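You operate a simulated robot arm through the tools that you are given. There is no shell and no other tool.

You run a simulated robot arm. Do the job below in one go: nothing can be reset, and whatever is moved stays where it is left.

## Task
Raise the lift to HIGH, latch the flat crate and take the step gauge off.
Fine: work once it has halted; both red latches shut, gauge on the table; the lift ends at LOW, switched off.
Where things are to end (x, y in the base frame): silver step gauge within 0.06 m of [0.72, 0.33].
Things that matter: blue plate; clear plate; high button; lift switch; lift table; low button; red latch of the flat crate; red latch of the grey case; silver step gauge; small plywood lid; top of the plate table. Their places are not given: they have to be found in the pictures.

It is judged by the outcome, as a careful person would: the job done as asked, and still so three seconds after it is handed in. It fails if anything else is knocked over, pushed out of place, dropped, spilled or broken.

## Robot
A 6-joint arm with a two-finger gripper, fixed in place. Base frame: the origin is on the floor under the middle of its stand, x ahead of it, y to its left, z up; the work surface is at about z = 0.549. Units: m, rad, N and s.
It reaches about 1.298 m from its shoulder. Its first joint turns from -2.601 to 2.601 rad. Payload 1.57 kg.
The tool frame sits at the grasp point between the pads (the TCP): z along the fingers, y along the line on which they close. The tips reach 0.021 m beyond it. The gripper opens to 0.07 m; its body begins 0.05 m behind the TCP.
Orientation is told as [roll, pitch, yaw] about the base's x, y, z axes, in that order, counted from this pose: with the fingers straight down and closing along the base's y, the tool's x points along the base's -x, its y along +y and its z along -z.

## Interface
- The arm moves only by the tool step_arm. Its argument "deltas" is a list of rows, each a list of 7 numbers: the gripper command, from -1 (shut) to 1 (fully open), values between in proportion, then the shift along the tool's x, y, z in units of 100 mm (1.0 is 100 mm), then the turn, a rotation vector about the tool's x, y, z in units of 60 degrees (1.0 is 60 degrees). In form: [[gripper, dx, dy, dz, rx, ry, rz], ...]. A call has 1 to 20 rows; each row is the pose to reach, as a shift and turn from the pose commanded when the call began, along the tool's axes at that moment. A call with a number of a shift or a turn outside -1 to 1 is refused whole. Each row takes 0.2 s and may step no farther than 0.05 m and 0.15 rad from the row before; otherwise, or with a gripper value out of range, the whole call is refused. A pose out of reach is approached as far as the arm can. The call stops where the force on the tool passes 50 N (or 10 N more than at its start, if that is more) or the arm is blocked; 0.2 s more then pass. Each finger travels about 0.1037 m/s and halts on what it meets, pressing with about 30 N; the grip force reading is that of the motor and also rises with nothing between the fingers. The clock runs only during rows and for 0.2 s after the last one: add rows that repeat a pose to give the fingers time. It gives the time, the measured TCP pose, the force on the tool (base axes), the opening and the grip force at its end, in the units of the frame above (readings bear some noise), with the torque about the TCP (base axes, N m) and any sound that the robot's microphone picked up, and new pictures: "pictures" is both (left out), scene, wrist or none.
- Cameras (640 x 400 px; columns grow to the right, rows downward): "scene" is fixed at [0.0434, -0.4966, 1.4617]; the picture's right is [0.49, -0.87, 0.00], its down [-0.51, -0.29, -0.81] and it looks along [0.71, 0.40, -0.58] (base axes); focal length 275 px, centre (320, 200). "wrist" rides on the gripper at [0.079, 0.004, -0.081] in the tool frame; the picture's right is [-0.05, 1.00, 0.00], its down [-0.67, -0.04, -0.74] and it looks along [-0.74, -0.04, 0.67] (tool axes); focal length 256 px, centre (320, 200).
- lift_body(by): slides the trunk up (or, below 0, down) by that many m; the arm rides with it, the base frame stays. It gives what a move gives, with no picture.
- point_at(camera, pixels): for up to 12 pixels [column, row] of the newest picture of that camera ("zoom" is the newest enlarged one), the place [x, y, z] in the base frame of the surface seen there, good to about 0.003 m, but the place of the scene camera against the robot may be out by one fixed shift of up to 0.025 m in any direction. It takes no simulated time.
- enlarge(camera, box): a new picture of the part [left, top, right, bottom] of that camera's present view, enlarged. It takes no simulated time.
- close_job(): hands the job in; it is judged then, once.

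Unless the task says otherwise, let go and move clear before handing in.

The tools are called after "Request:" as name(argument=value, ...) on one line, values as JSON. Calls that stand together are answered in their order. step_arm: Moves the arm, as the interface text tells. Its arguments: {"type":"object","properties":{"deltas":{"type":"array","items":{"type":"array","items":{"type":"number"}}},"pictures":{"type":"string","enum":["both","scene","wrist","none"]}},"required":["deltas"]} The other tools are called the same way: lift_body (by) moves the trunk up or down; point_at (camera, pixels) gives the place of the surface under pixels of a picture; enlarge (camera, box) takes an enlarged picture of a part of a camera's view; close_job () hands the job in.

At the start:

```text
clock: 0.0
position: [0.6927, 0.0285, 1.2661]
orientation: [0.0, 0.0, 0.001]
force: [-0.4, 1.3, 0.3]
ft_torque: [0.01, 0.01, -0.01]
grip_width: 0.0699
grasp_force: 0.1
trunk travel left (down, up): [-0.948, 0.022]
```

scene: 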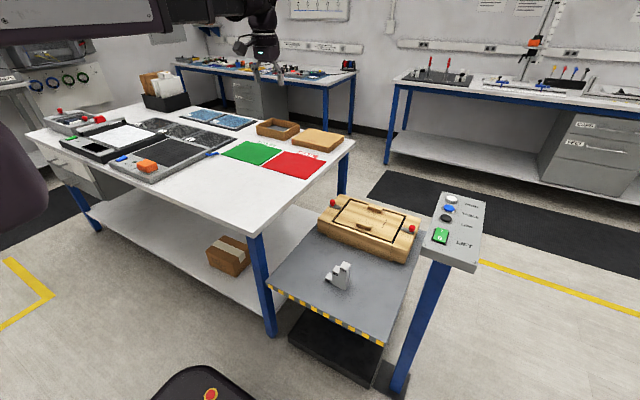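
wrist: 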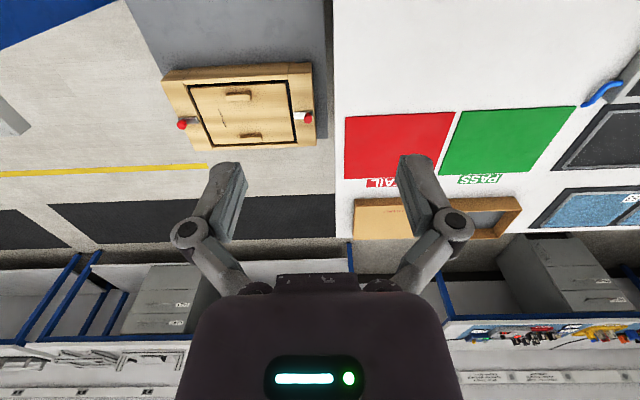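

The scene shows the lift table at about (355,270) with a wooden crate and the silver step gauge (340,275), and a button post at (455,230). I'll enlarge these and get points before moving.

Request:
enlarge(camera="scene", box=[260, 180, 500, 330])

Request:
point_at(camera="scene", pixels=[[451, 200], [449, 209], [446, 218], [440, 235], [333, 203], [411, 229], [340, 270], [330, 285], [300, 260], [370, 300], [365, 215], [270, 180]])

```text
2.67 times, centred on (380, 255) of scene
```

zoom: 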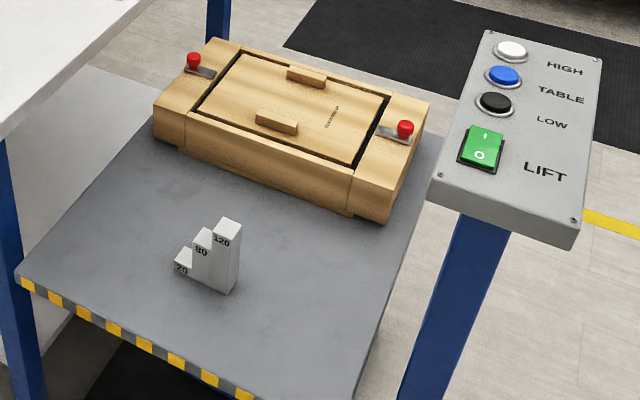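

```text
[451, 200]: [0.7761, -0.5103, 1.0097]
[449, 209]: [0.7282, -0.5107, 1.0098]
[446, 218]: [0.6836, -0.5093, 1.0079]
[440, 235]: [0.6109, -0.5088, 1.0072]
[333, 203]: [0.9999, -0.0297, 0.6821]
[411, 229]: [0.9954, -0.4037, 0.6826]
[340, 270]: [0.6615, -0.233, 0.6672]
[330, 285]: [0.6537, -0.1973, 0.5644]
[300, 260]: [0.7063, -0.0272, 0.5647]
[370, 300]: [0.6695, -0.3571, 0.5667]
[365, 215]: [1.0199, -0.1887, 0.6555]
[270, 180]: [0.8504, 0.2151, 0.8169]
```

The buttons are white HIGH, blue TABLE, black LOW and a green rocker. I'll look more closely at the latches, the other table, and the rocker.

Request:
enlarge(camera="scene", box=[310, 185, 430, 260])

Request:
enlarge(camera="wrist", box=[140, 40, 340, 165])

Request:
enlarge(camera="scene", box=[420, 185, 490, 275])

Request:
enlarge(camera="scene", box=[20, 60, 360, 272])

```text
5.33 times, centred on (370, 222) of scene
```

zoom: 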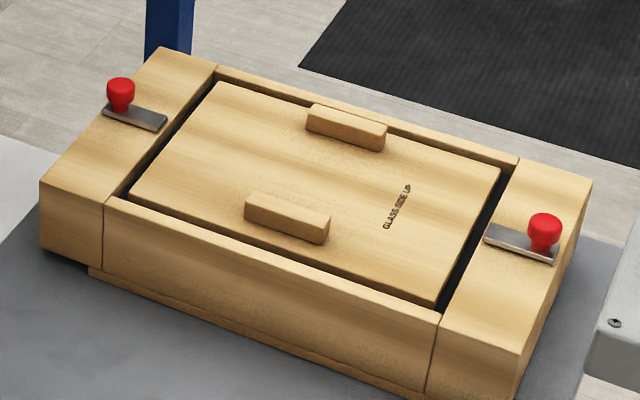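

```text
3.20 times, centred on (240, 102) of wrist
```

zoom: 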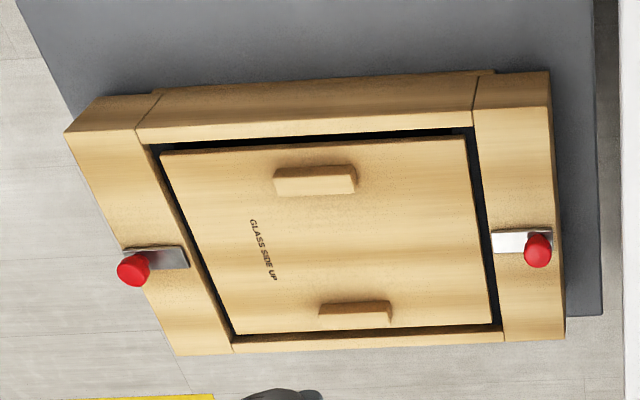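

```text
4.44 times, centred on (455, 230) of scene
```

zoom: 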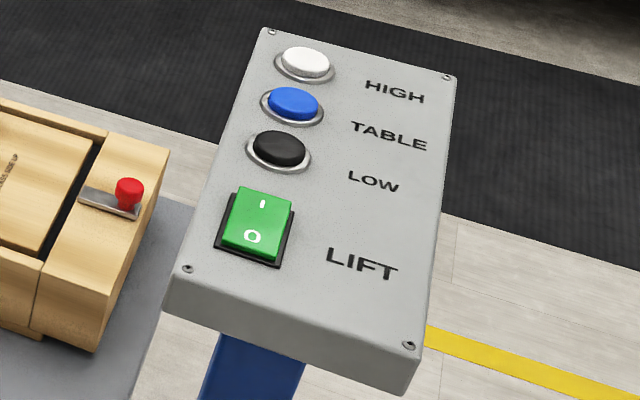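

```text
1.88 times, centred on (190, 166) of scene
```

zoom: 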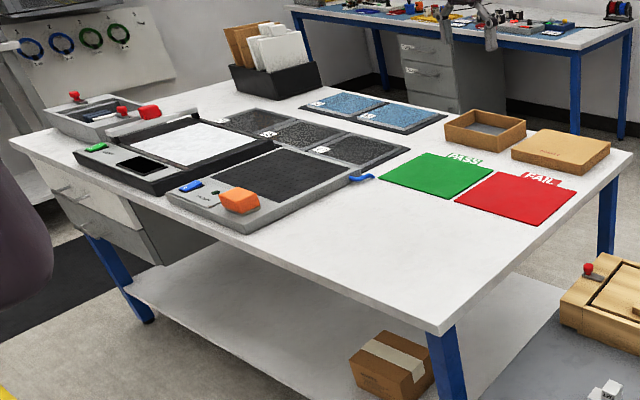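

I'll compare wrist-camera and scene-camera places of the same features to find the scene shift, and locate the table contents.

Request:
point_at(camera="wrist", pixels=[[183, 124], [308, 117], [238, 97], [250, 134], [345, 117], [452, 112], [460, 111], [573, 106], [343, 178], [440, 174], [275, 35], [610, 120]])

Request:
point_at(camera="scene", pixels=[[262, 169], [306, 180], [325, 154], [285, 147], [221, 155], [262, 166], [355, 141], [245, 232], [185, 150], [250, 141], [300, 200], [215, 175]])

```text
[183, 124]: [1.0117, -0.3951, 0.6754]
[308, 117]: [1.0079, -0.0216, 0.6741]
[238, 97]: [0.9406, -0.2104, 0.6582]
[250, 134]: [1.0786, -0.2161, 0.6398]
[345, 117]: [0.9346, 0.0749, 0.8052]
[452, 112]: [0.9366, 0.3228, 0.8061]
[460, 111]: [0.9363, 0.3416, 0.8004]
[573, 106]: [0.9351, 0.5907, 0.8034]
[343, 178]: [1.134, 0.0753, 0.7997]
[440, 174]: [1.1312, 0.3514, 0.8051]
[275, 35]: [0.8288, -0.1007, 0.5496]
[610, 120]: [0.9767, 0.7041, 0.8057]
```

```text
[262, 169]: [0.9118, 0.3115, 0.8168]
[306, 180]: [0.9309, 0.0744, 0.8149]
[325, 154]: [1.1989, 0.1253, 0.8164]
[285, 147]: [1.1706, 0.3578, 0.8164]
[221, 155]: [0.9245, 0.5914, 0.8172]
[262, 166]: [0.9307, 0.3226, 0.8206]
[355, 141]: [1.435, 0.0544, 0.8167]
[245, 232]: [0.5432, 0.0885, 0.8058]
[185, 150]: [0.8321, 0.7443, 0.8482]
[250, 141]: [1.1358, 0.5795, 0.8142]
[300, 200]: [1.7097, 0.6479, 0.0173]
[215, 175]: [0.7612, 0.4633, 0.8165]
```

The table top reads z≈0.802 (wrist) versus 0.8165 (scene), so the scene is shifted; the lift top is at 0.55. I'll move with fingers shut toward the button panel (scene pixels ~ (446,218)) to view it with the wrist camera.

Request:
step_arm(deltas=[[-1, 0.15, -0.45, 0, 0, 0, 0], [-1, 0.3, -0.9, 0, 0, 0, 0]], pictures="none")

Request:
step_arm(deltas=[[-1, 0.15, -0.45, 0, 0, 0, 0], [-1, 0.3, -0.9, 0, 0, 0, 0]], pictures="none")

Request:
step_arm(deltas=[[-1, 0.15, -0.45, 0, 0, 0, 0], [-1, 0.3, -0.9, 0, 0, 0, 0]], pictures="none")

Request:
step_arm(deltas=[[-1, 0.15, -0.45, 0, 0, 0, 0], [-1, 0.3, -0.9, 0, 0, 0, 0]], pictures="both")

```text
clock: 0.6
position: [0.6618, -0.0615, 1.2677]
orientation: [0.0, 0.0, 0.0]
force: [0.0, 0.0, 0.5]
ft_torque: [0.01, 0.0, -0.03]
grip_width: 0.0001
grasp_force: 28.9
trunk travel left (down, up): [-0.948, 0.022]
```

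```text
clock: 1.2
position: [0.6319, -0.1513, 1.2662]
orientation: [0.0, 0.001, 0.001]
force: [-0.1, -0.6, 0.2]
ft_torque: [-0.04, 0.0, -0.01]
grip_width: 0.0001
grasp_force: 28.6
trunk travel left (down, up): [-0.948, 0.022]
```

```text
clock: 1.8
position: [0.6031, -0.2431, 1.2672]
orientation: [-0.002, 0.0, -0.001]
force: [0.3, -0.2, -0.4]
ft_torque: [0.01, -0.03, 0.0]
grip_width: 0.0
grasp_force: 28.5
trunk travel left (down, up): [-0.948, 0.022]
```

```text
clock: 2.4
position: [0.5713, -0.33, 1.2678]
orientation: [0.0, 0.0, -0.001]
force: [0.6, 0.1, -0.3]
ft_torque: [0.0, 0.01, -0.01]
grip_width: 0.0
grasp_force: 28.4
trunk travel left (down, up): [-0.948, 0.022]
```

scene: 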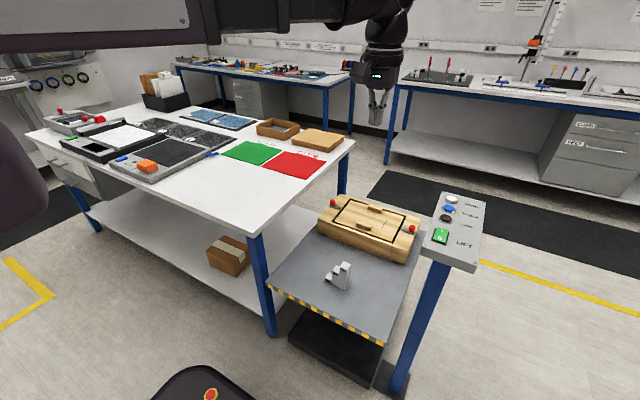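
wrist: 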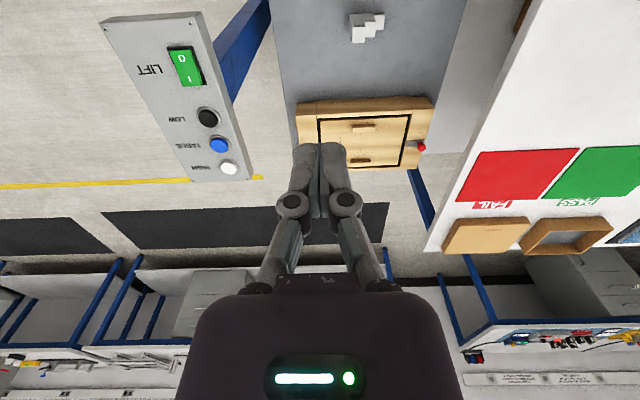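

The panel is visible in the wrist view at (190,100), with HIGH at (229,168), TABLE (219,145), LOW (208,117) and the rocker (185,67). I'll enlarge it and read places.

Request:
enlarge(camera="wrist", box=[100, 10, 270, 185])

Request:
point_at(camera="wrist", pixels=[[229, 168], [219, 145], [208, 117], [181, 55], [186, 68], [190, 80], [150, 40], [205, 175], [421, 147], [362, 20], [380, 18], [366, 128]])

```text
2.29 times, centred on (185, 98) of wrist
```

zoom: 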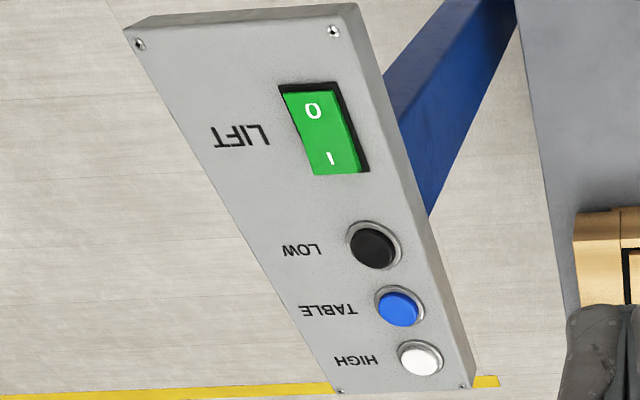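

```text
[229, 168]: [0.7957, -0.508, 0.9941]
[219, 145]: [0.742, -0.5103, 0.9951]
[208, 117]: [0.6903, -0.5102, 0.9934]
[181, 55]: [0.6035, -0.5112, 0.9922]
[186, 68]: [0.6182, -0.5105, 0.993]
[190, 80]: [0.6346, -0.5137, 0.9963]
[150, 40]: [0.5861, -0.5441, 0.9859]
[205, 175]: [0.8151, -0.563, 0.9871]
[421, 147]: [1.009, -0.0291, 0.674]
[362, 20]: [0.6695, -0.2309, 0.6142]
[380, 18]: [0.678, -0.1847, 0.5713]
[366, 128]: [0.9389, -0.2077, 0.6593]
```

I'll sample the rocker surface to tell which end is down.

Request:
point_at(camera="zoom", pixels=[[308, 98], [315, 97], [322, 100], [318, 130], [325, 130], [335, 132], [325, 160], [335, 165], [345, 162], [360, 165], [335, 90], [300, 90]])

Request:
enlarge(camera="wrist", box=[160, 40, 220, 100])

```text
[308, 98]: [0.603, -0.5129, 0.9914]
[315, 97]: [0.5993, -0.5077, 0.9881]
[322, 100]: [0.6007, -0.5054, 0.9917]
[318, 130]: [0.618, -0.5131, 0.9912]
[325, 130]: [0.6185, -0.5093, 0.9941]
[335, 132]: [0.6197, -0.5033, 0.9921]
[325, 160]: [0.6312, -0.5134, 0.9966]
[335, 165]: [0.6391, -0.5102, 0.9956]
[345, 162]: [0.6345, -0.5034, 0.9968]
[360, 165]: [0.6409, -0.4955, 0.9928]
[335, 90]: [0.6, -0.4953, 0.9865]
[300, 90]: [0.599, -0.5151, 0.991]
```

```text
6.67 times, centred on (190, 70) of wrist
```

zoom: 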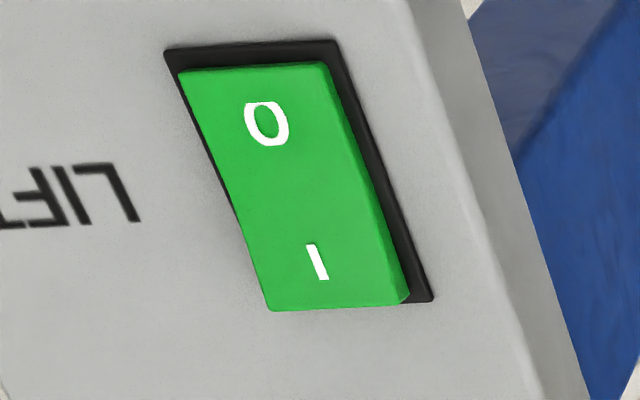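

The rocker's O end sits lower (z≈0.991) than its I end (z≈0.9965), so it's off. I'll move above the I end at about (0.635,-0.510).

Request:
step_arm(deltas=[[-1, -0.11, -0.3, 0.25, 0, 0, 0], [-1, -0.22, -0.6, 0.5, 0, 0, 0], [-1, -0.32, -0.9, 0.75, 0, 0, 0]], pictures="none")

Request:
step_arm(deltas=[[-1, -0.11, -0.3, 0.25, 0, 0, 0], [-1, -0.22, -0.6, 0.5, 0, 0, 0], [-1, -0.32, -0.9, 0.75, 0, 0, 0], [-1, -0.32, -0.9, 0.75, 0, 0, 0]], pictures="both")

```text
clock: 3.2
position: [0.606, -0.4237, 1.267]
orientation: [0.0, 0.0, -0.001]
force: [-0.3, -0.6, -0.6]
ft_torque: [0.04, -0.02, 0.0]
grip_width: 0.0001
grasp_force: 29.0
out of reach, approached as far as the arm can: row 1, 2, 3
trunk travel left (down, up): [-0.948, 0.022]
```

```text
clock: 4.2
position: [0.6349, -0.5127, 1.2679]
orientation: [-0.001, -0.001, 0.0]
force: [-0.2, -0.3, 0.0]
ft_torque: [0.0, 0.01, 0.02]
grip_width: 0.0
grasp_force: 29.0
out of reach, approached as far as the arm can: row 1, 2, 3, 4
trunk travel left (down, up): [-0.948, 0.022]
```

scene: 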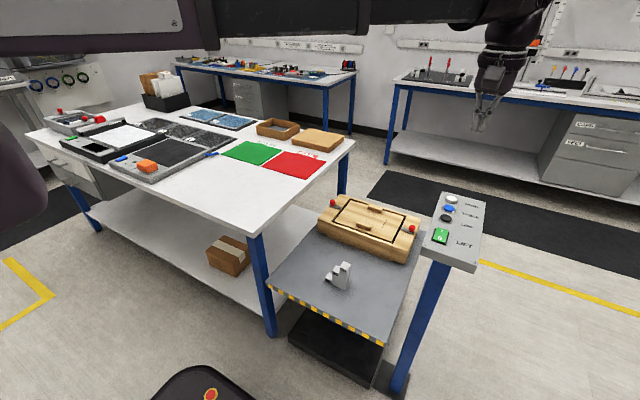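
wrist: 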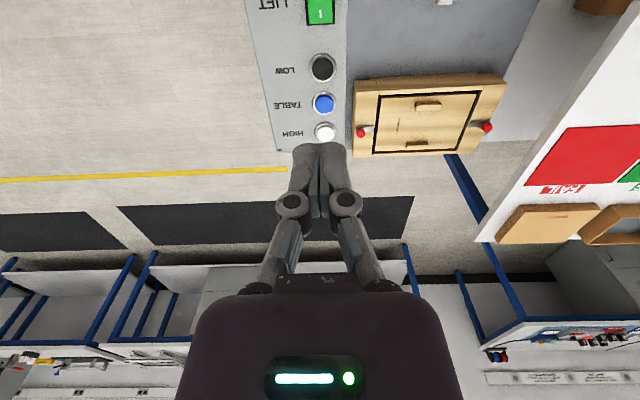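

Downward motion was refused by reach (z stayed 1.268), so the height comes from the trunk. I'll lower the trunk 0.2 m to bring the tip near the rocker.

Request:
lift_body(by=-0.2)

```text
clock: 6.4
position: [0.6356, -0.514, 1.067]
orientation: [0.001, 0.0, 0.0]
force: [0.3, 0.4, -0.3]
ft_torque: [0.01, 0.01, 0.0]
grip_width: 0.0
grasp_force: 28.0
trunk travel left (down, up): [-0.748, 0.222]
```

The TCP is now at z=1.067. I'll test a small downward step and look.

Request:
step_arm(deltas=[[-1, 0, 0.03, 0.1, 0, 0, 0], [-1, 0, 0.03, 0.1, 0, 0, 0]], pictures="both")

```text
clock: 7.0
position: [0.6353, -0.5095, 1.0667]
orientation: [0.0, -0.001, 0.001]
force: [-0.4, 0.2, -1.0]
ft_torque: [0.01, -0.02, 0.01]
grip_width: 0.0001
grasp_force: 28.8
out of reach, approached as far as the arm can: row 1, 2
trunk travel left (down, up): [-0.748, 0.222]
```

scene: 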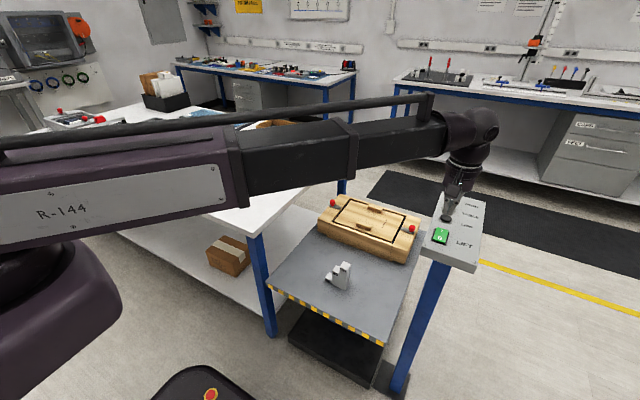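
wrist: 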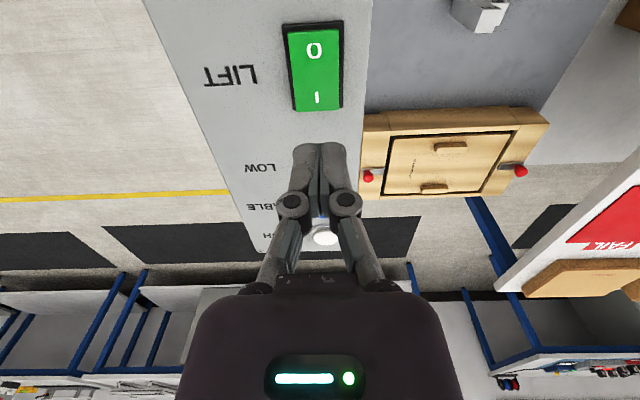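

The arm is telescopic, with height only from the trunk. I'll measure the arm link's height above the TCP for later clearance.

Request:
point_at(camera="scene", pixels=[[300, 160], [300, 185], [420, 145], [470, 130], [470, 155], [455, 190], [449, 215], [150, 190], [340, 115], [60, 290], [440, 130], [485, 150]])

Request:
enlarge(camera="scene", box=[400, 90, 520, 270])

```text
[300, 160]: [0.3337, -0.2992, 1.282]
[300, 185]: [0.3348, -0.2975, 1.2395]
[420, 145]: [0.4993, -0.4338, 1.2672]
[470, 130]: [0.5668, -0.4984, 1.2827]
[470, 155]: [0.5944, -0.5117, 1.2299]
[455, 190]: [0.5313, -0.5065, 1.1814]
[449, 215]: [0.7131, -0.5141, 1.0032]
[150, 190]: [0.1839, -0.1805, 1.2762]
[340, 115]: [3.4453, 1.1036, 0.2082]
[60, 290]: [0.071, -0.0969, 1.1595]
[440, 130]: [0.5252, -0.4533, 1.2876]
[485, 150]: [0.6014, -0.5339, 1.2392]
```

```text
2.22 times, centred on (460, 180) of scene
```

zoom: 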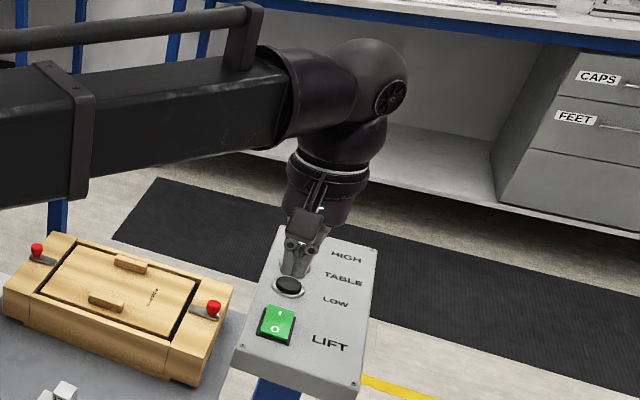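

The link runs about 0.15–0.2 m above the TCP, fine. The tip is at z≈1.046 over the I end (0.635,-0.5095); I'll lower 0.045 and then press in small steps.

Request:
lift_body(by=-0.045)

Request:
step_arm(deltas=[[-1, 0, 0, 0, 0, 0, 0]], pictures="both")

```text
clock: 7.8
position: [0.6364, -0.5101, 1.0218]
orientation: [0.001, 0.0, 0.0]
force: [-0.3, -0.5, -0.1]
ft_torque: [0.03, -0.02, -0.03]
grip_width: 0.0001
grasp_force: 28.8
trunk travel left (down, up): [-0.703, 0.267]
```

```text
clock: 8.2
position: [0.6344, -0.51, 1.023]
orientation: [-0.001, 0.001, 0.002]
force: [-0.1, -0.1, -1.0]
ft_torque: [0.0, 0.02, -0.05]
grip_width: 0.0
grasp_force: 28.6
trunk travel left (down, up): [-0.703, 0.267]
```

scene: 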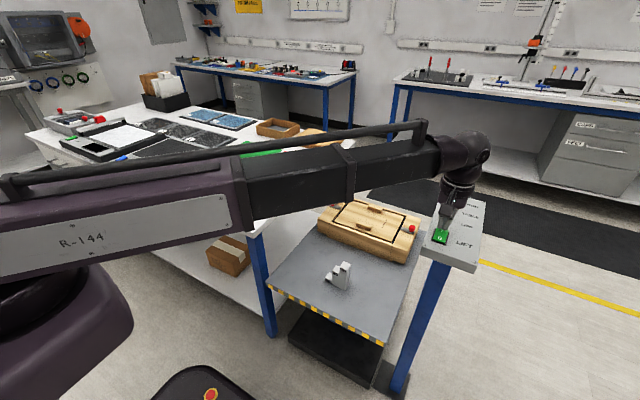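
wrist: 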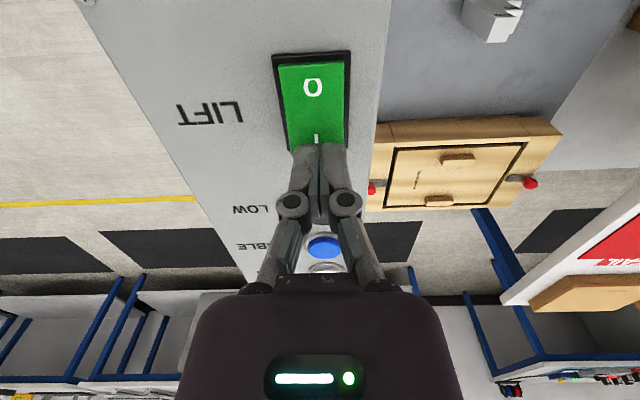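

The fingertips are over the I mark (wrist 316,140), just above contact. I'll press down in 4–6 mm steps.

Request:
lift_body(by=-0.008)

```text
clock: 8.8
position: [0.6352, -0.5102, 1.0136]
orientation: [-0.001, 0.0, 0.001]
force: [-0.1, 0.1, 0.1]
ft_torque: [0.01, -0.02, 0.02]
grip_width: 0.006
grasp_force: 28.5
trunk travel left (down, up): [-0.695, 0.275]
```

The grip width went to 6 mm with no force, which is odd; I'll look closely before pressing further.

Request:
step_arm(deltas=[[-1, 0, 0, 0, 0, 0, 0]], pictures="both")

Request:
enlarge(camera="wrist", box=[240, 40, 400, 240])

Request:
enlarge(camera="scene", box=[410, 170, 500, 270])

```text
clock: 9.2
position: [0.635, -0.5107, 1.0161]
orientation: [-0.001, 0.0, 0.0]
force: [0.2, 0.1, 1.1]
ft_torque: [-0.02, 0.01, -0.01]
grip_width: 0.0061
grasp_force: 28.4
trunk travel left (down, up): [-0.695, 0.275]
```

scene: 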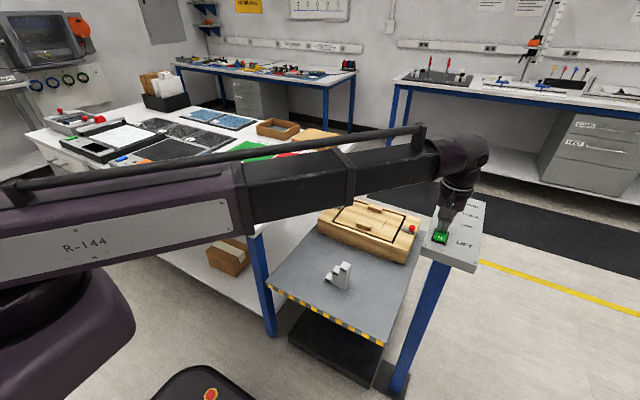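
wrist: 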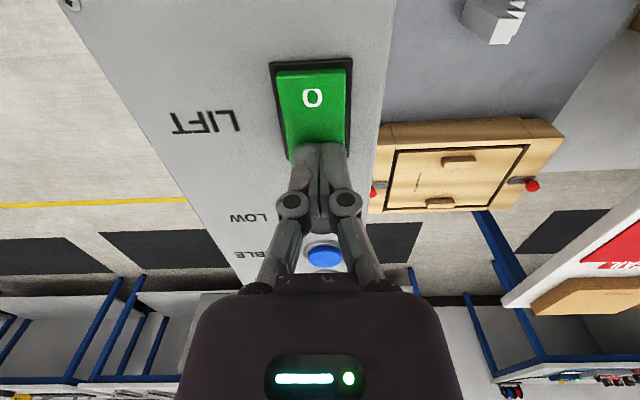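

```text
2.00 times, centred on (320, 140) of wrist
```

zoom: 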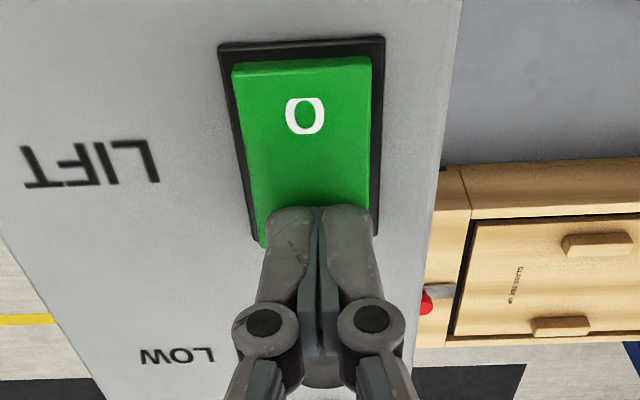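

```text
4.00 times, centred on (455, 220) of scene
```

zoom: 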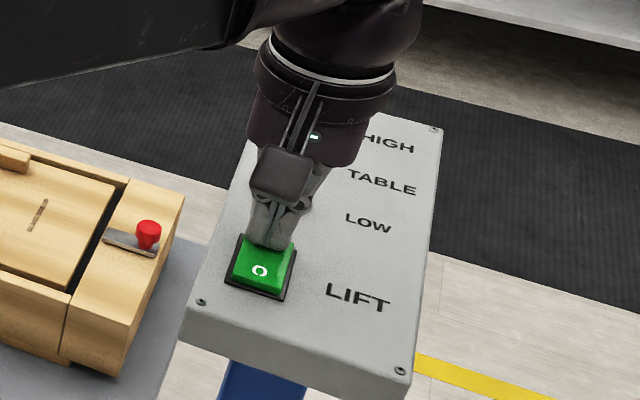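

The tips touch the I end and the fingers spread slightly, but the rocker hasn't tipped yet. I'll press another 5 mm.

Request:
lift_body(by=-0.005)

Request:
step_arm(deltas=[[-1, 0, 0, 0, 0, 0, 0]], pictures="both")

Request:
enlarge(camera="wrist", box=[240, 40, 400, 240])

```text
clock: 9.8
position: [0.6362, -0.5095, 1.0126]
orientation: [-0.003, -0.003, 0.0]
force: [-0.8, 0.4, 28.2]
ft_torque: [0.01, 0.22, 0.02]
grip_width: 0.006
grasp_force: 28.5
trunk travel left (down, up): [-0.691, 0.279]
stopped: the force on the tool passed its limit at 52 N (the readings are from after the stop); the commanded pose is now the measured one
```

```text
clock: 10.2
position: [0.6362, -0.5097, 1.0122]
orientation: [-0.004, -0.006, -0.001]
force: [0.7, 1.0, 29.5]
ft_torque: [0.02, 0.22, -0.03]
grip_width: 0.0061
grasp_force: 28.5
trunk travel left (down, up): [-0.691, 0.279]
```

scene: 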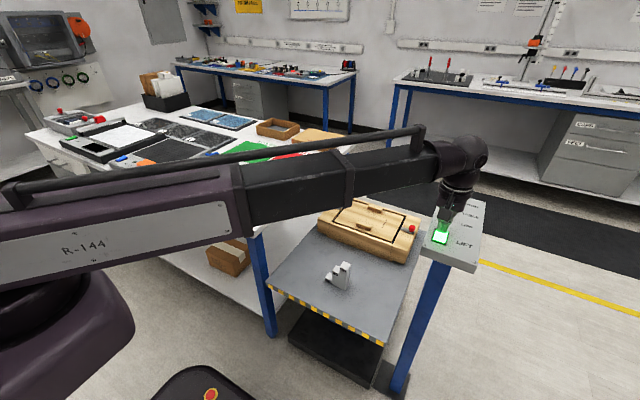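
wrist: 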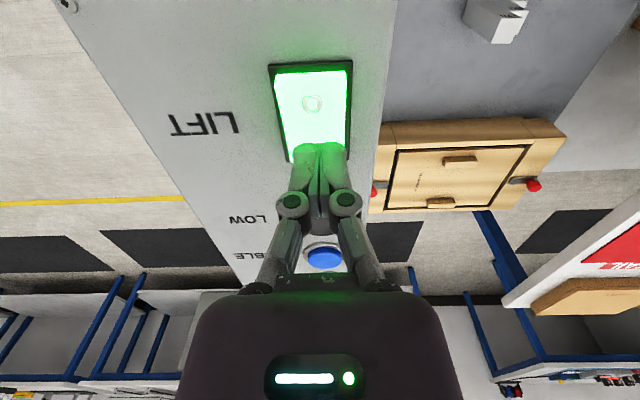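

```text
2.00 times, centred on (320, 140) of wrist
```

zoom: 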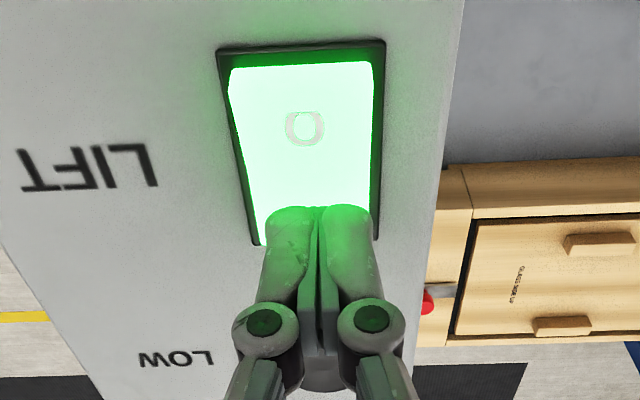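

The rocker is now lit green: the switch is on. I'll raise the tool and move over the white HIGH button at (0.796,-0.508).

Request:
lift_body(by=0.045)

Request:
step_arm(deltas=[[-1, -0.4, 0.01, 0, 0, 0, 0], [-1, -0.8, 0.02, 0, 0, 0, 0]], pictures="none")

Request:
step_arm(deltas=[[-1, -0.4, 0, 0, 0, 0, 0], [-1, -0.8, 0, 0, 0, 0, 0], [-1, -0.8, 0, 0, 0, 0, 0]], pictures="both")

```text
clock: 11.1
position: [0.6374, -0.5125, 1.0556]
orientation: [-0.002, -0.004, 0.0]
force: [-0.8, -0.2, -0.5]
ft_torque: [-0.01, 0.01, -0.04]
grip_width: 0.0
grasp_force: 28.8
trunk travel left (down, up): [-0.736, 0.234]
```

```text
clock: 11.7
position: [0.7179, -0.509, 1.0538]
orientation: [-0.002, -0.004, -0.002]
force: [-0.9, 0.1, 0.5]
ft_torque: [-0.02, 0.03, -0.02]
grip_width: 0.0002
grasp_force: 28.7
trunk travel left (down, up): [-0.736, 0.234]
```

```text
clock: 12.5
position: [0.7936, -0.5112, 1.0552]
orientation: [-0.001, -0.005, 0.001]
force: [0.2, -1.1, 0.3]
ft_torque: [0.01, -0.03, -0.02]
grip_width: 0.0002
grasp_force: 28.6
trunk travel left (down, up): [-0.736, 0.234]
```

scene: 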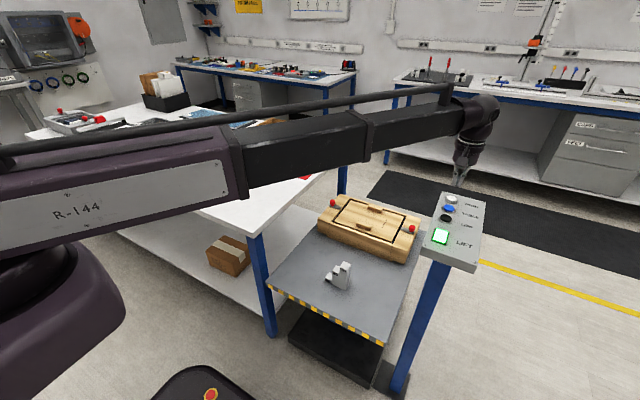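
wrist: 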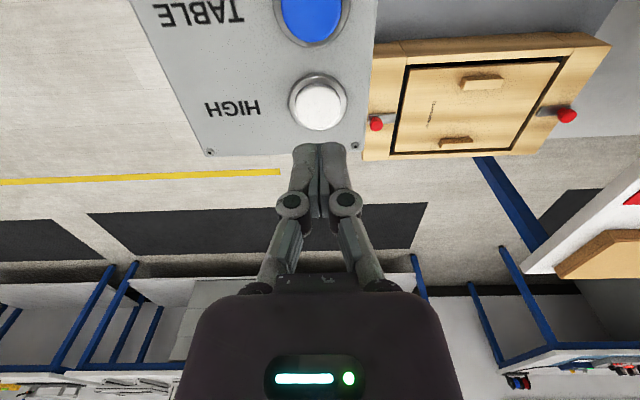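

The switch is lit and HIGH is in view at wrist (318,105). I'll measure its centre and take a closer look at the crate latches.

Request:
point_at(camera="wrist", pixels=[[318, 100], [318, 88], [318, 115], [300, 103], [338, 103], [311, 15], [376, 124], [567, 115], [400, 55], [590, 45]])

Request:
enlarge(camera="wrist", box=[360, 20, 620, 180])

```text
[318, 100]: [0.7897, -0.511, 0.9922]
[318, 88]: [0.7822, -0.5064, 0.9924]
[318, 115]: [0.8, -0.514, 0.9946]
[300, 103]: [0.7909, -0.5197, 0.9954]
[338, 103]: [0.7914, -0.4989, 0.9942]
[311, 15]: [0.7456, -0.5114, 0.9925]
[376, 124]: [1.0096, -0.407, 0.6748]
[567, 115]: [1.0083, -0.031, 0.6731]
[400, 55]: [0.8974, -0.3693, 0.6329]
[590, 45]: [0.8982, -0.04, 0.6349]
```

```text
2.46 times, centred on (490, 100) of wrist
```

zoom: 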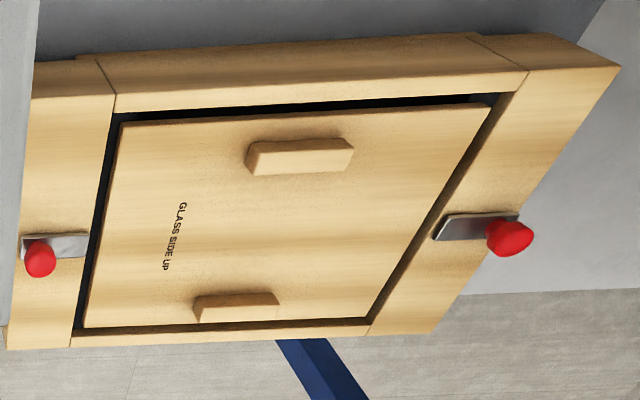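

HIGH's centre is at about (0.791,-0.510,0.994); the tool is aligned within 3 mm. I'll lower to contact and press gently.

Request:
lift_body(by=-0.038)

Request:
lift_body(by=-0.005)

Request:
step_arm(deltas=[[-1, 0, 0, 0, 0, 0, 0]], pictures="both")

```text
clock: 13.3
position: [0.7951, -0.5098, 1.0164]
orientation: [-0.002, -0.004, 0.001]
force: [0.0, -0.2, -0.1]
ft_torque: [-0.02, -0.02, -0.02]
grip_width: 0.0
grasp_force: 28.7
trunk travel left (down, up): [-0.698, 0.272]
```

```text
clock: 13.9
position: [0.7954, -0.5101, 1.0113]
orientation: [-0.001, -0.005, 0.001]
force: [0.3, -0.7, 0.3]
ft_torque: [-0.01, -0.03, -0.01]
grip_width: 0.0062
grasp_force: 28.7
trunk travel left (down, up): [-0.693, 0.277]
```

```text
clock: 14.3
position: [0.7953, -0.5111, 1.0114]
orientation: [-0.002, -0.003, 0.001]
force: [-0.1, -0.3, 0.9]
ft_torque: [0.04, -0.01, 0.01]
grip_width: 0.0061
grasp_force: 28.0
trunk travel left (down, up): [-0.693, 0.277]
```

scene: 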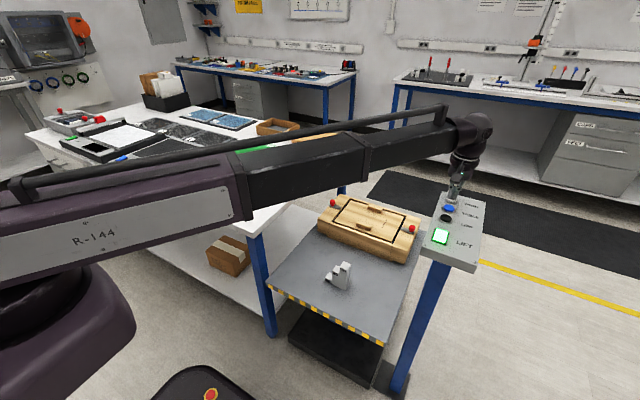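
wrist: 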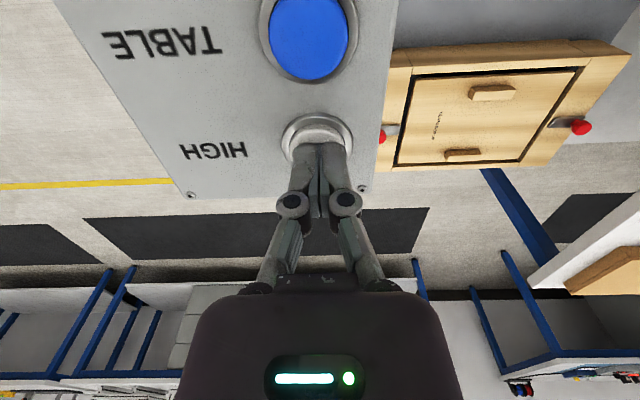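

The tips are touching the button. I'll press further in small steps.

Request:
lift_body(by=-0.004)

Request:
step_arm(deltas=[[-1, 0, 0, 0, 0, 0, 0]], pictures="both")

```text
clock: 14.8
position: [0.7944, -0.5106, 1.0081]
orientation: [-0.005, -0.004, -0.001]
force: [1.4, -0.3, 5.8]
ft_torque: [-0.01, -0.03, -0.02]
grip_width: 0.006
grasp_force: 28.6
trunk travel left (down, up): [-0.689, 0.281]
heard: click
```

```text
clock: 15.2
position: [0.7946, -0.5109, 1.0097]
orientation: [-0.004, -0.003, 0.002]
force: [1.9, -0.5, 5.3]
ft_torque: [0.0, -0.02, -0.02]
grip_width: 0.006
grasp_force: 29.0
trunk travel left (down, up): [-0.689, 0.281]
```

scene: 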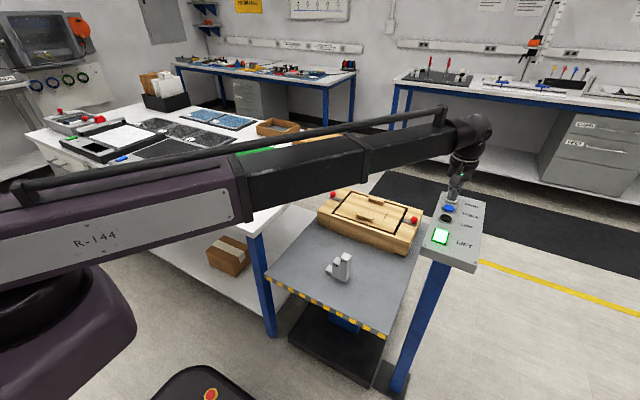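
wrist: 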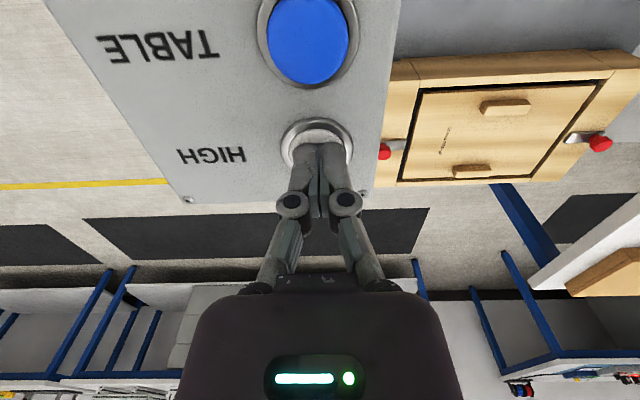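

A click was heard and the lift is rising. I'll lift off the button and watch whether it keeps going.

Request:
lift_body(by=0.1)

Request:
step_arm(deltas=[[-1, 0, 0, 0, 0, 0, 0]], pictures="both")

```text
clock: 16.5
position: [0.7954, -0.5101, 1.1091]
orientation: [-0.003, -0.004, 0.001]
force: [-0.1, -0.5, -0.6]
ft_torque: [0.02, -0.01, 0.0]
grip_width: 0.0
grasp_force: 28.6
trunk travel left (down, up): [-0.789, 0.181]
```

```text
clock: 16.9
position: [0.7962, -0.51, 1.1081]
orientation: [-0.001, -0.004, 0.001]
force: [0.3, 0.4, 0.6]
ft_torque: [-0.01, -0.02, -0.01]
grip_width: 0.0
grasp_force: 28.7
trunk travel left (down, up): [-0.789, 0.181]
```

scene: 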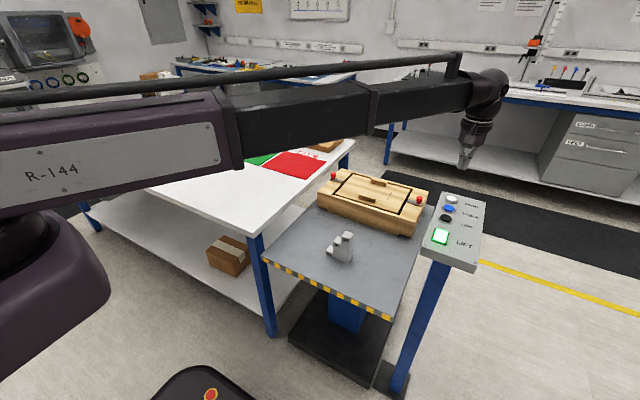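
wrist: 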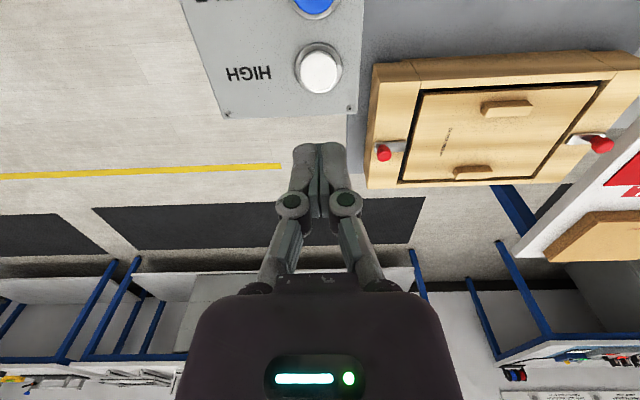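

The lift keeps rising on its own. I'll raise the trunk further to stay well clear and wait.

Request:
lift_body(by=0.16)

Request:
step_arm(deltas=[[-1, 0, 0, 0, 0, 0, 0], [-1, 0, 0, 0, 0, 0, 0], [-1, 0, 0, 0, 0, 0, 0], [-1, 0, 0, 0, 0, 0, 0], [-1, 0, 0, 0, 0, 0, 0]], pictures="both")

Request:
point_at(camera="scene", pixels=[[300, 260], [370, 300], [333, 177], [419, 200]])

```text
clock: 18.8
position: [0.7948, -0.5114, 1.2681]
orientation: [-0.001, -0.002, 0.001]
force: [0.5, 0.0, 0.1]
ft_torque: [0.0, 0.01, -0.02]
grip_width: 0.0001
grasp_force: 28.3
trunk travel left (down, up): [-0.949, 0.021]
```

```text
clock: 20.0
position: [0.796, -0.5107, 1.2683]
orientation: [-0.002, -0.004, 0.0]
force: [0.8, 0.7, 0.3]
ft_torque: [0.01, 0.01, 0.01]
grip_width: 0.0
grasp_force: 28.0
trunk travel left (down, up): [-0.949, 0.021]
```

scene: 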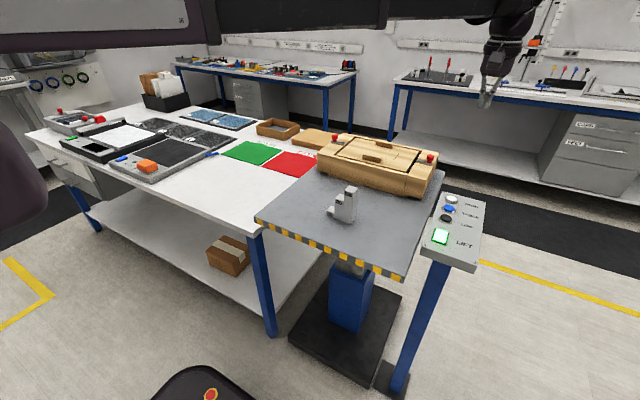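
wrist: 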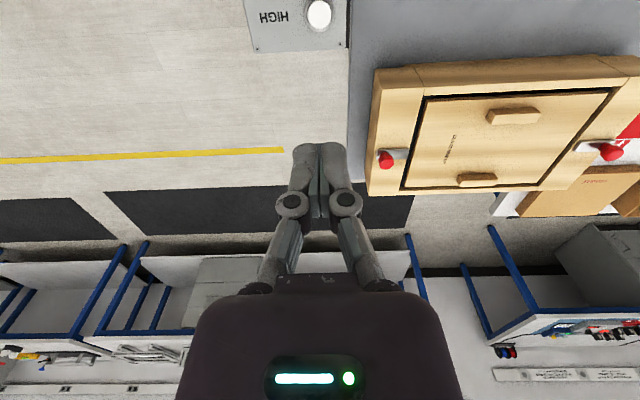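

```text
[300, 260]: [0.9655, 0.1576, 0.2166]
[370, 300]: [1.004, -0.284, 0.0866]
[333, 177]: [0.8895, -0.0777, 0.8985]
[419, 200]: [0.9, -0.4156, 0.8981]
```

The lift is now near the table height and may still be moving; I'll wait and compare heights.

Request:
step_arm(deltas=[[-1, 0, 0, 0, 0, 0, 0], [-1, 0, 0, 0, 0, 0, 0], [-1, 0, 0, 0, 0, 0, 0], [-1, 0, 0, 0, 0, 0, 0], [-1, 0, 0, 0, 0, 0, 0], [-1, 0, 0, 0, 0, 0, 0], [-1, 0, 0, 0, 0, 0, 0], [-1, 0, 0, 0, 0, 0, 0], [-1, 0, 0, 0, 0, 0, 0], [-1, 0, 0, 0, 0, 0, 0]], pictures="both")

Request:
point_at(camera="scene", pixels=[[300, 215], [370, 240], [340, 175], [400, 190]])

```text
clock: 22.2
position: [0.7954, -0.5092, 1.2681]
orientation: [-0.003, -0.002, 0.001]
force: [-0.1, -0.2, 0.3]
ft_torque: [0.0, 0.01, -0.03]
grip_width: 0.0
grasp_force: 28.5
trunk travel left (down, up): [-0.949, 0.021]
```

scene: 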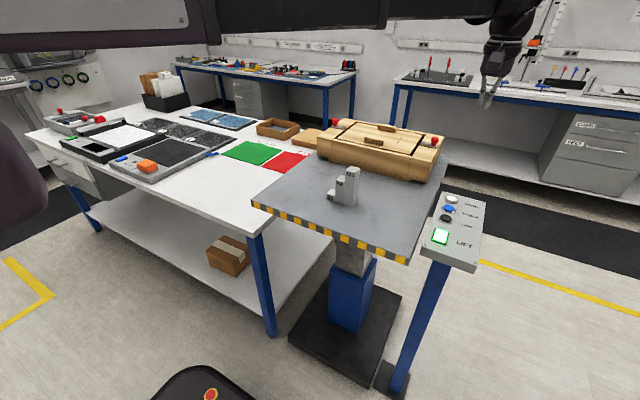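
wrist: 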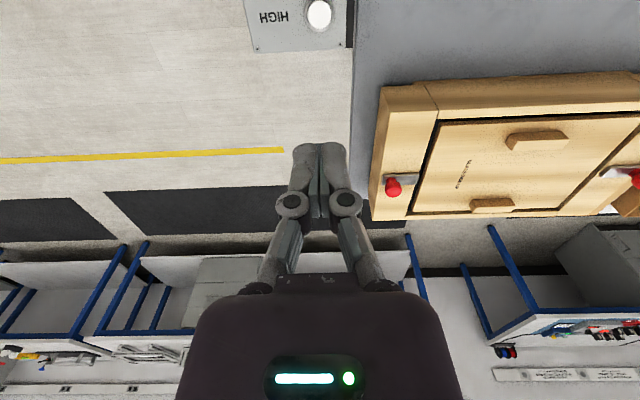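

```text
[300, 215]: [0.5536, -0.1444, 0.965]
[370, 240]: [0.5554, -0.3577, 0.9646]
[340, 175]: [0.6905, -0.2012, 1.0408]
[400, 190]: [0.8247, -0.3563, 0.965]
```

Lift surface reads 0.965 in scene (≈0.95 true). I'll wait again to confirm it has halted.

Request:
step_arm(deltas=[[-1, 0, 0, 0, 0, 0, 0], [-1, 0, 0, 0, 0, 0, 0], [-1, 0, 0, 0, 0, 0, 0], [-1, 0, 0, 0, 0, 0, 0], [-1, 0, 0, 0, 0, 0, 0], [-1, 0, 0, 0, 0, 0, 0]], pictures="both")

Request:
point_at(camera="scene", pixels=[[300, 215], [370, 240], [340, 175], [400, 190]])

Request:
enlarge(camera="scene", box=[250, 110, 450, 260])

Request:
enlarge(camera="wrist", box=[350, 50, 640, 240])

```text
clock: 23.6
position: [0.7957, -0.5106, 1.2683]
orientation: [-0.002, -0.004, 0.001]
force: [-0.4, -0.3, 0.0]
ft_torque: [-0.03, 0.05, 0.01]
grip_width: 0.0
grasp_force: 28.6
trunk travel left (down, up): [-0.949, 0.021]
```

scene: 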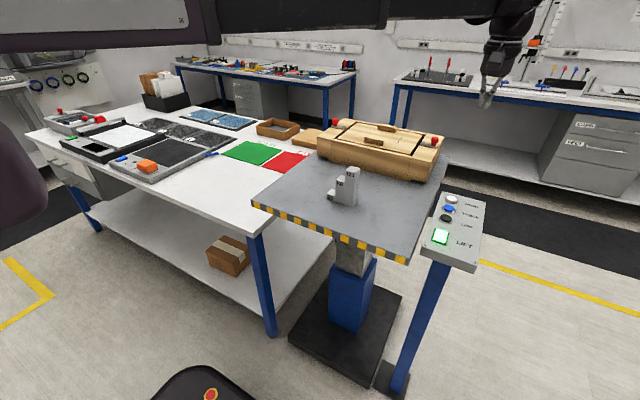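
wrist: 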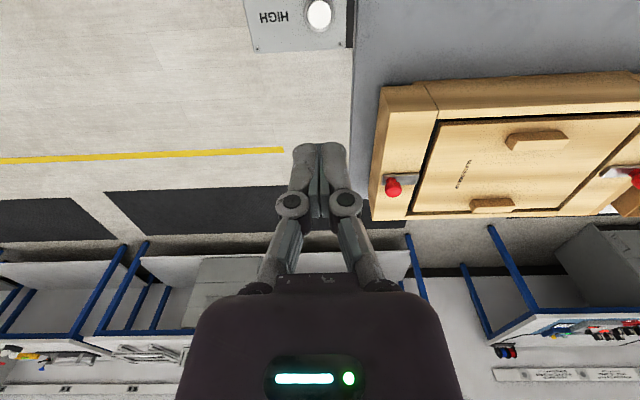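

```text
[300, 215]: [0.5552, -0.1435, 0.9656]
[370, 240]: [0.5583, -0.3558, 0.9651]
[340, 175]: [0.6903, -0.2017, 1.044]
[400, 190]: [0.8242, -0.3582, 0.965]
```

```text
2.67 times, centred on (350, 185) of scene
```

zoom: 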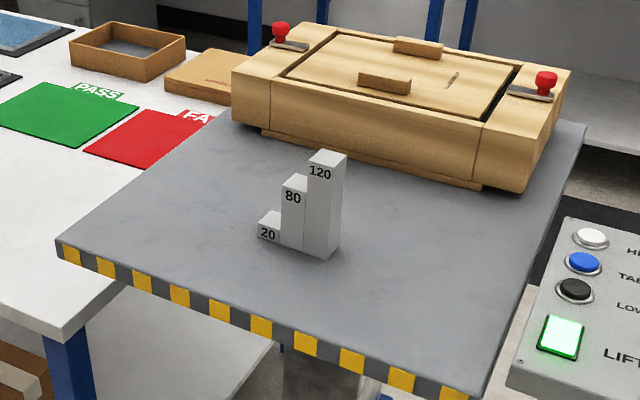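

```text
2.11 times, centred on (495, 145) of wrist
```

zoom: 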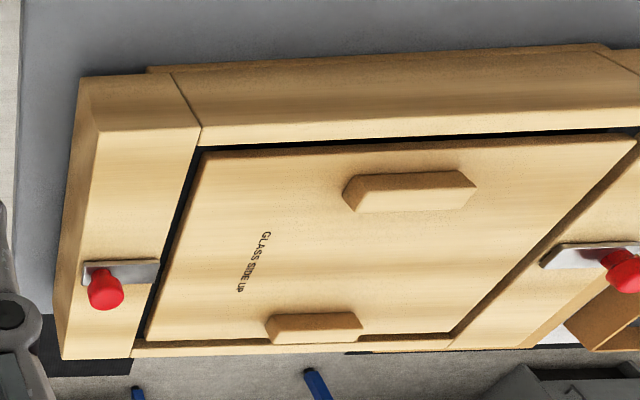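

The lift has halted (0.965 twice in scene, ≈0.95 true). Next I'll move near the right latch (wrist ~(393,187)) to see how the latches work.

Request:
step_arm(deltas=[[-1, -0.3, 0.3, 0, 0, 0, 0], [-1, -0.65, 0.65, 0, 0, 0, 0], [-1, -1, 1, 0, 0, 0, 0]], pictures="none")

Request:
lift_body(by=-0.06)

Request:
step_arm(deltas=[[-1, 0, 0, 0, 0, 0, 0]], pictures="both")

Request:
enlarge(camera="wrist", box=[230, 0, 430, 150])

```text
clock: 24.4
position: [0.8976, -0.4095, 1.2681]
orientation: [-0.002, -0.001, 0.0]
force: [0.5, 0.3, 0.1]
ft_torque: [0.01, -0.01, 0.01]
grip_width: 0.0
grasp_force: 28.5
trunk travel left (down, up): [-0.949, 0.021]
```

```text
clock: 25.4
position: [0.8961, -0.4111, 1.2083]
orientation: [-0.002, -0.003, 0.001]
force: [-0.3, -0.3, -0.8]
ft_torque: [0.03, -0.01, 0.0]
grip_width: 0.0001
grasp_force: 28.9
trunk travel left (down, up): [-0.889, 0.081]
```

```text
clock: 25.8
position: [0.8969, -0.4118, 1.2073]
orientation: [-0.002, -0.005, 0.0]
force: [-0.8, 0.5, 0.2]
ft_torque: [0.0, 0.02, 0.0]
grip_width: 0.0
grasp_force: 28.9
trunk travel left (down, up): [-0.889, 0.081]
```

scene: 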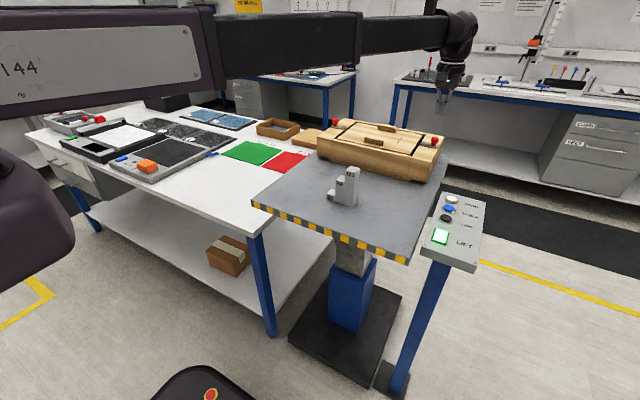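
wrist: 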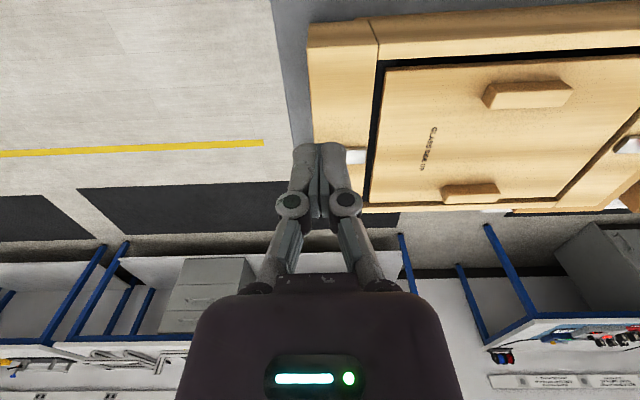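

```text
2.67 times, centred on (330, 75) of wrist
```

zoom: 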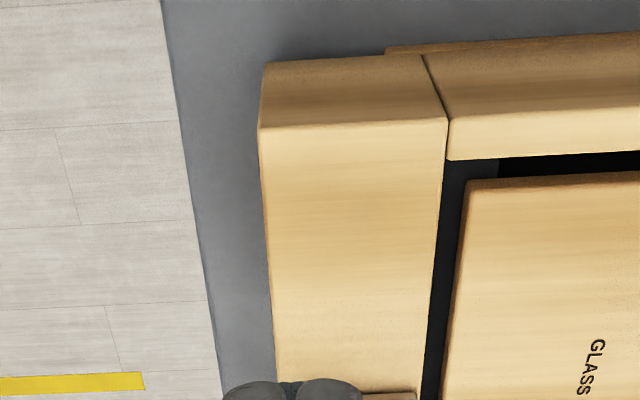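

The fingers hide the latch; I'll shift sideways by +0.1 m in y to view it.

Request:
step_arm(deltas=[[-1, 0, 0.4, 0, 0, 0, 0], [-1, 0, 0.8, 0, 0, 0, 0], [-1, 0, 0.8, 0, 0, 0, 0]], pictures="wrist")

Request:
enlarge(camera="wrist", box=[150, 60, 310, 200])

```text
clock: 26.6
position: [0.8957, -0.3295, 1.2079]
orientation: [-0.002, -0.004, 0.0]
force: [-0.5, -0.2, 0.5]
ft_torque: [0.02, 0.01, 0.03]
grip_width: 0.0
grasp_force: 28.1
trunk travel left (down, up): [-0.889, 0.081]
```

wrist: 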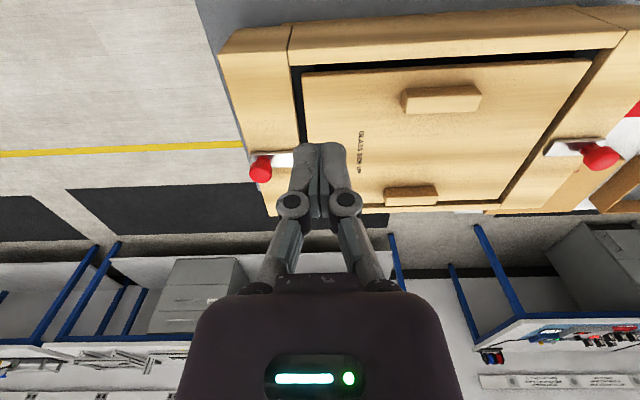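

```text
2.86 times, centred on (230, 130) of wrist
```

zoom: 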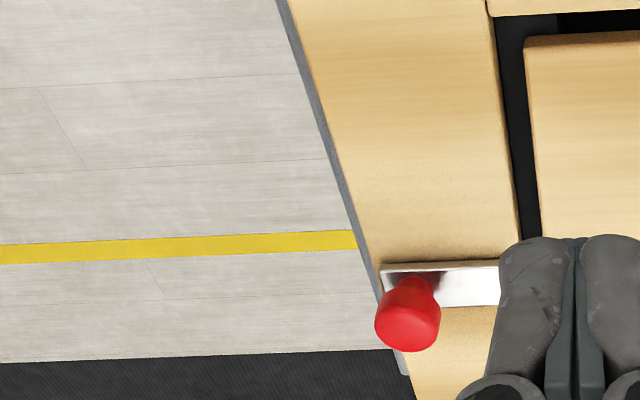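

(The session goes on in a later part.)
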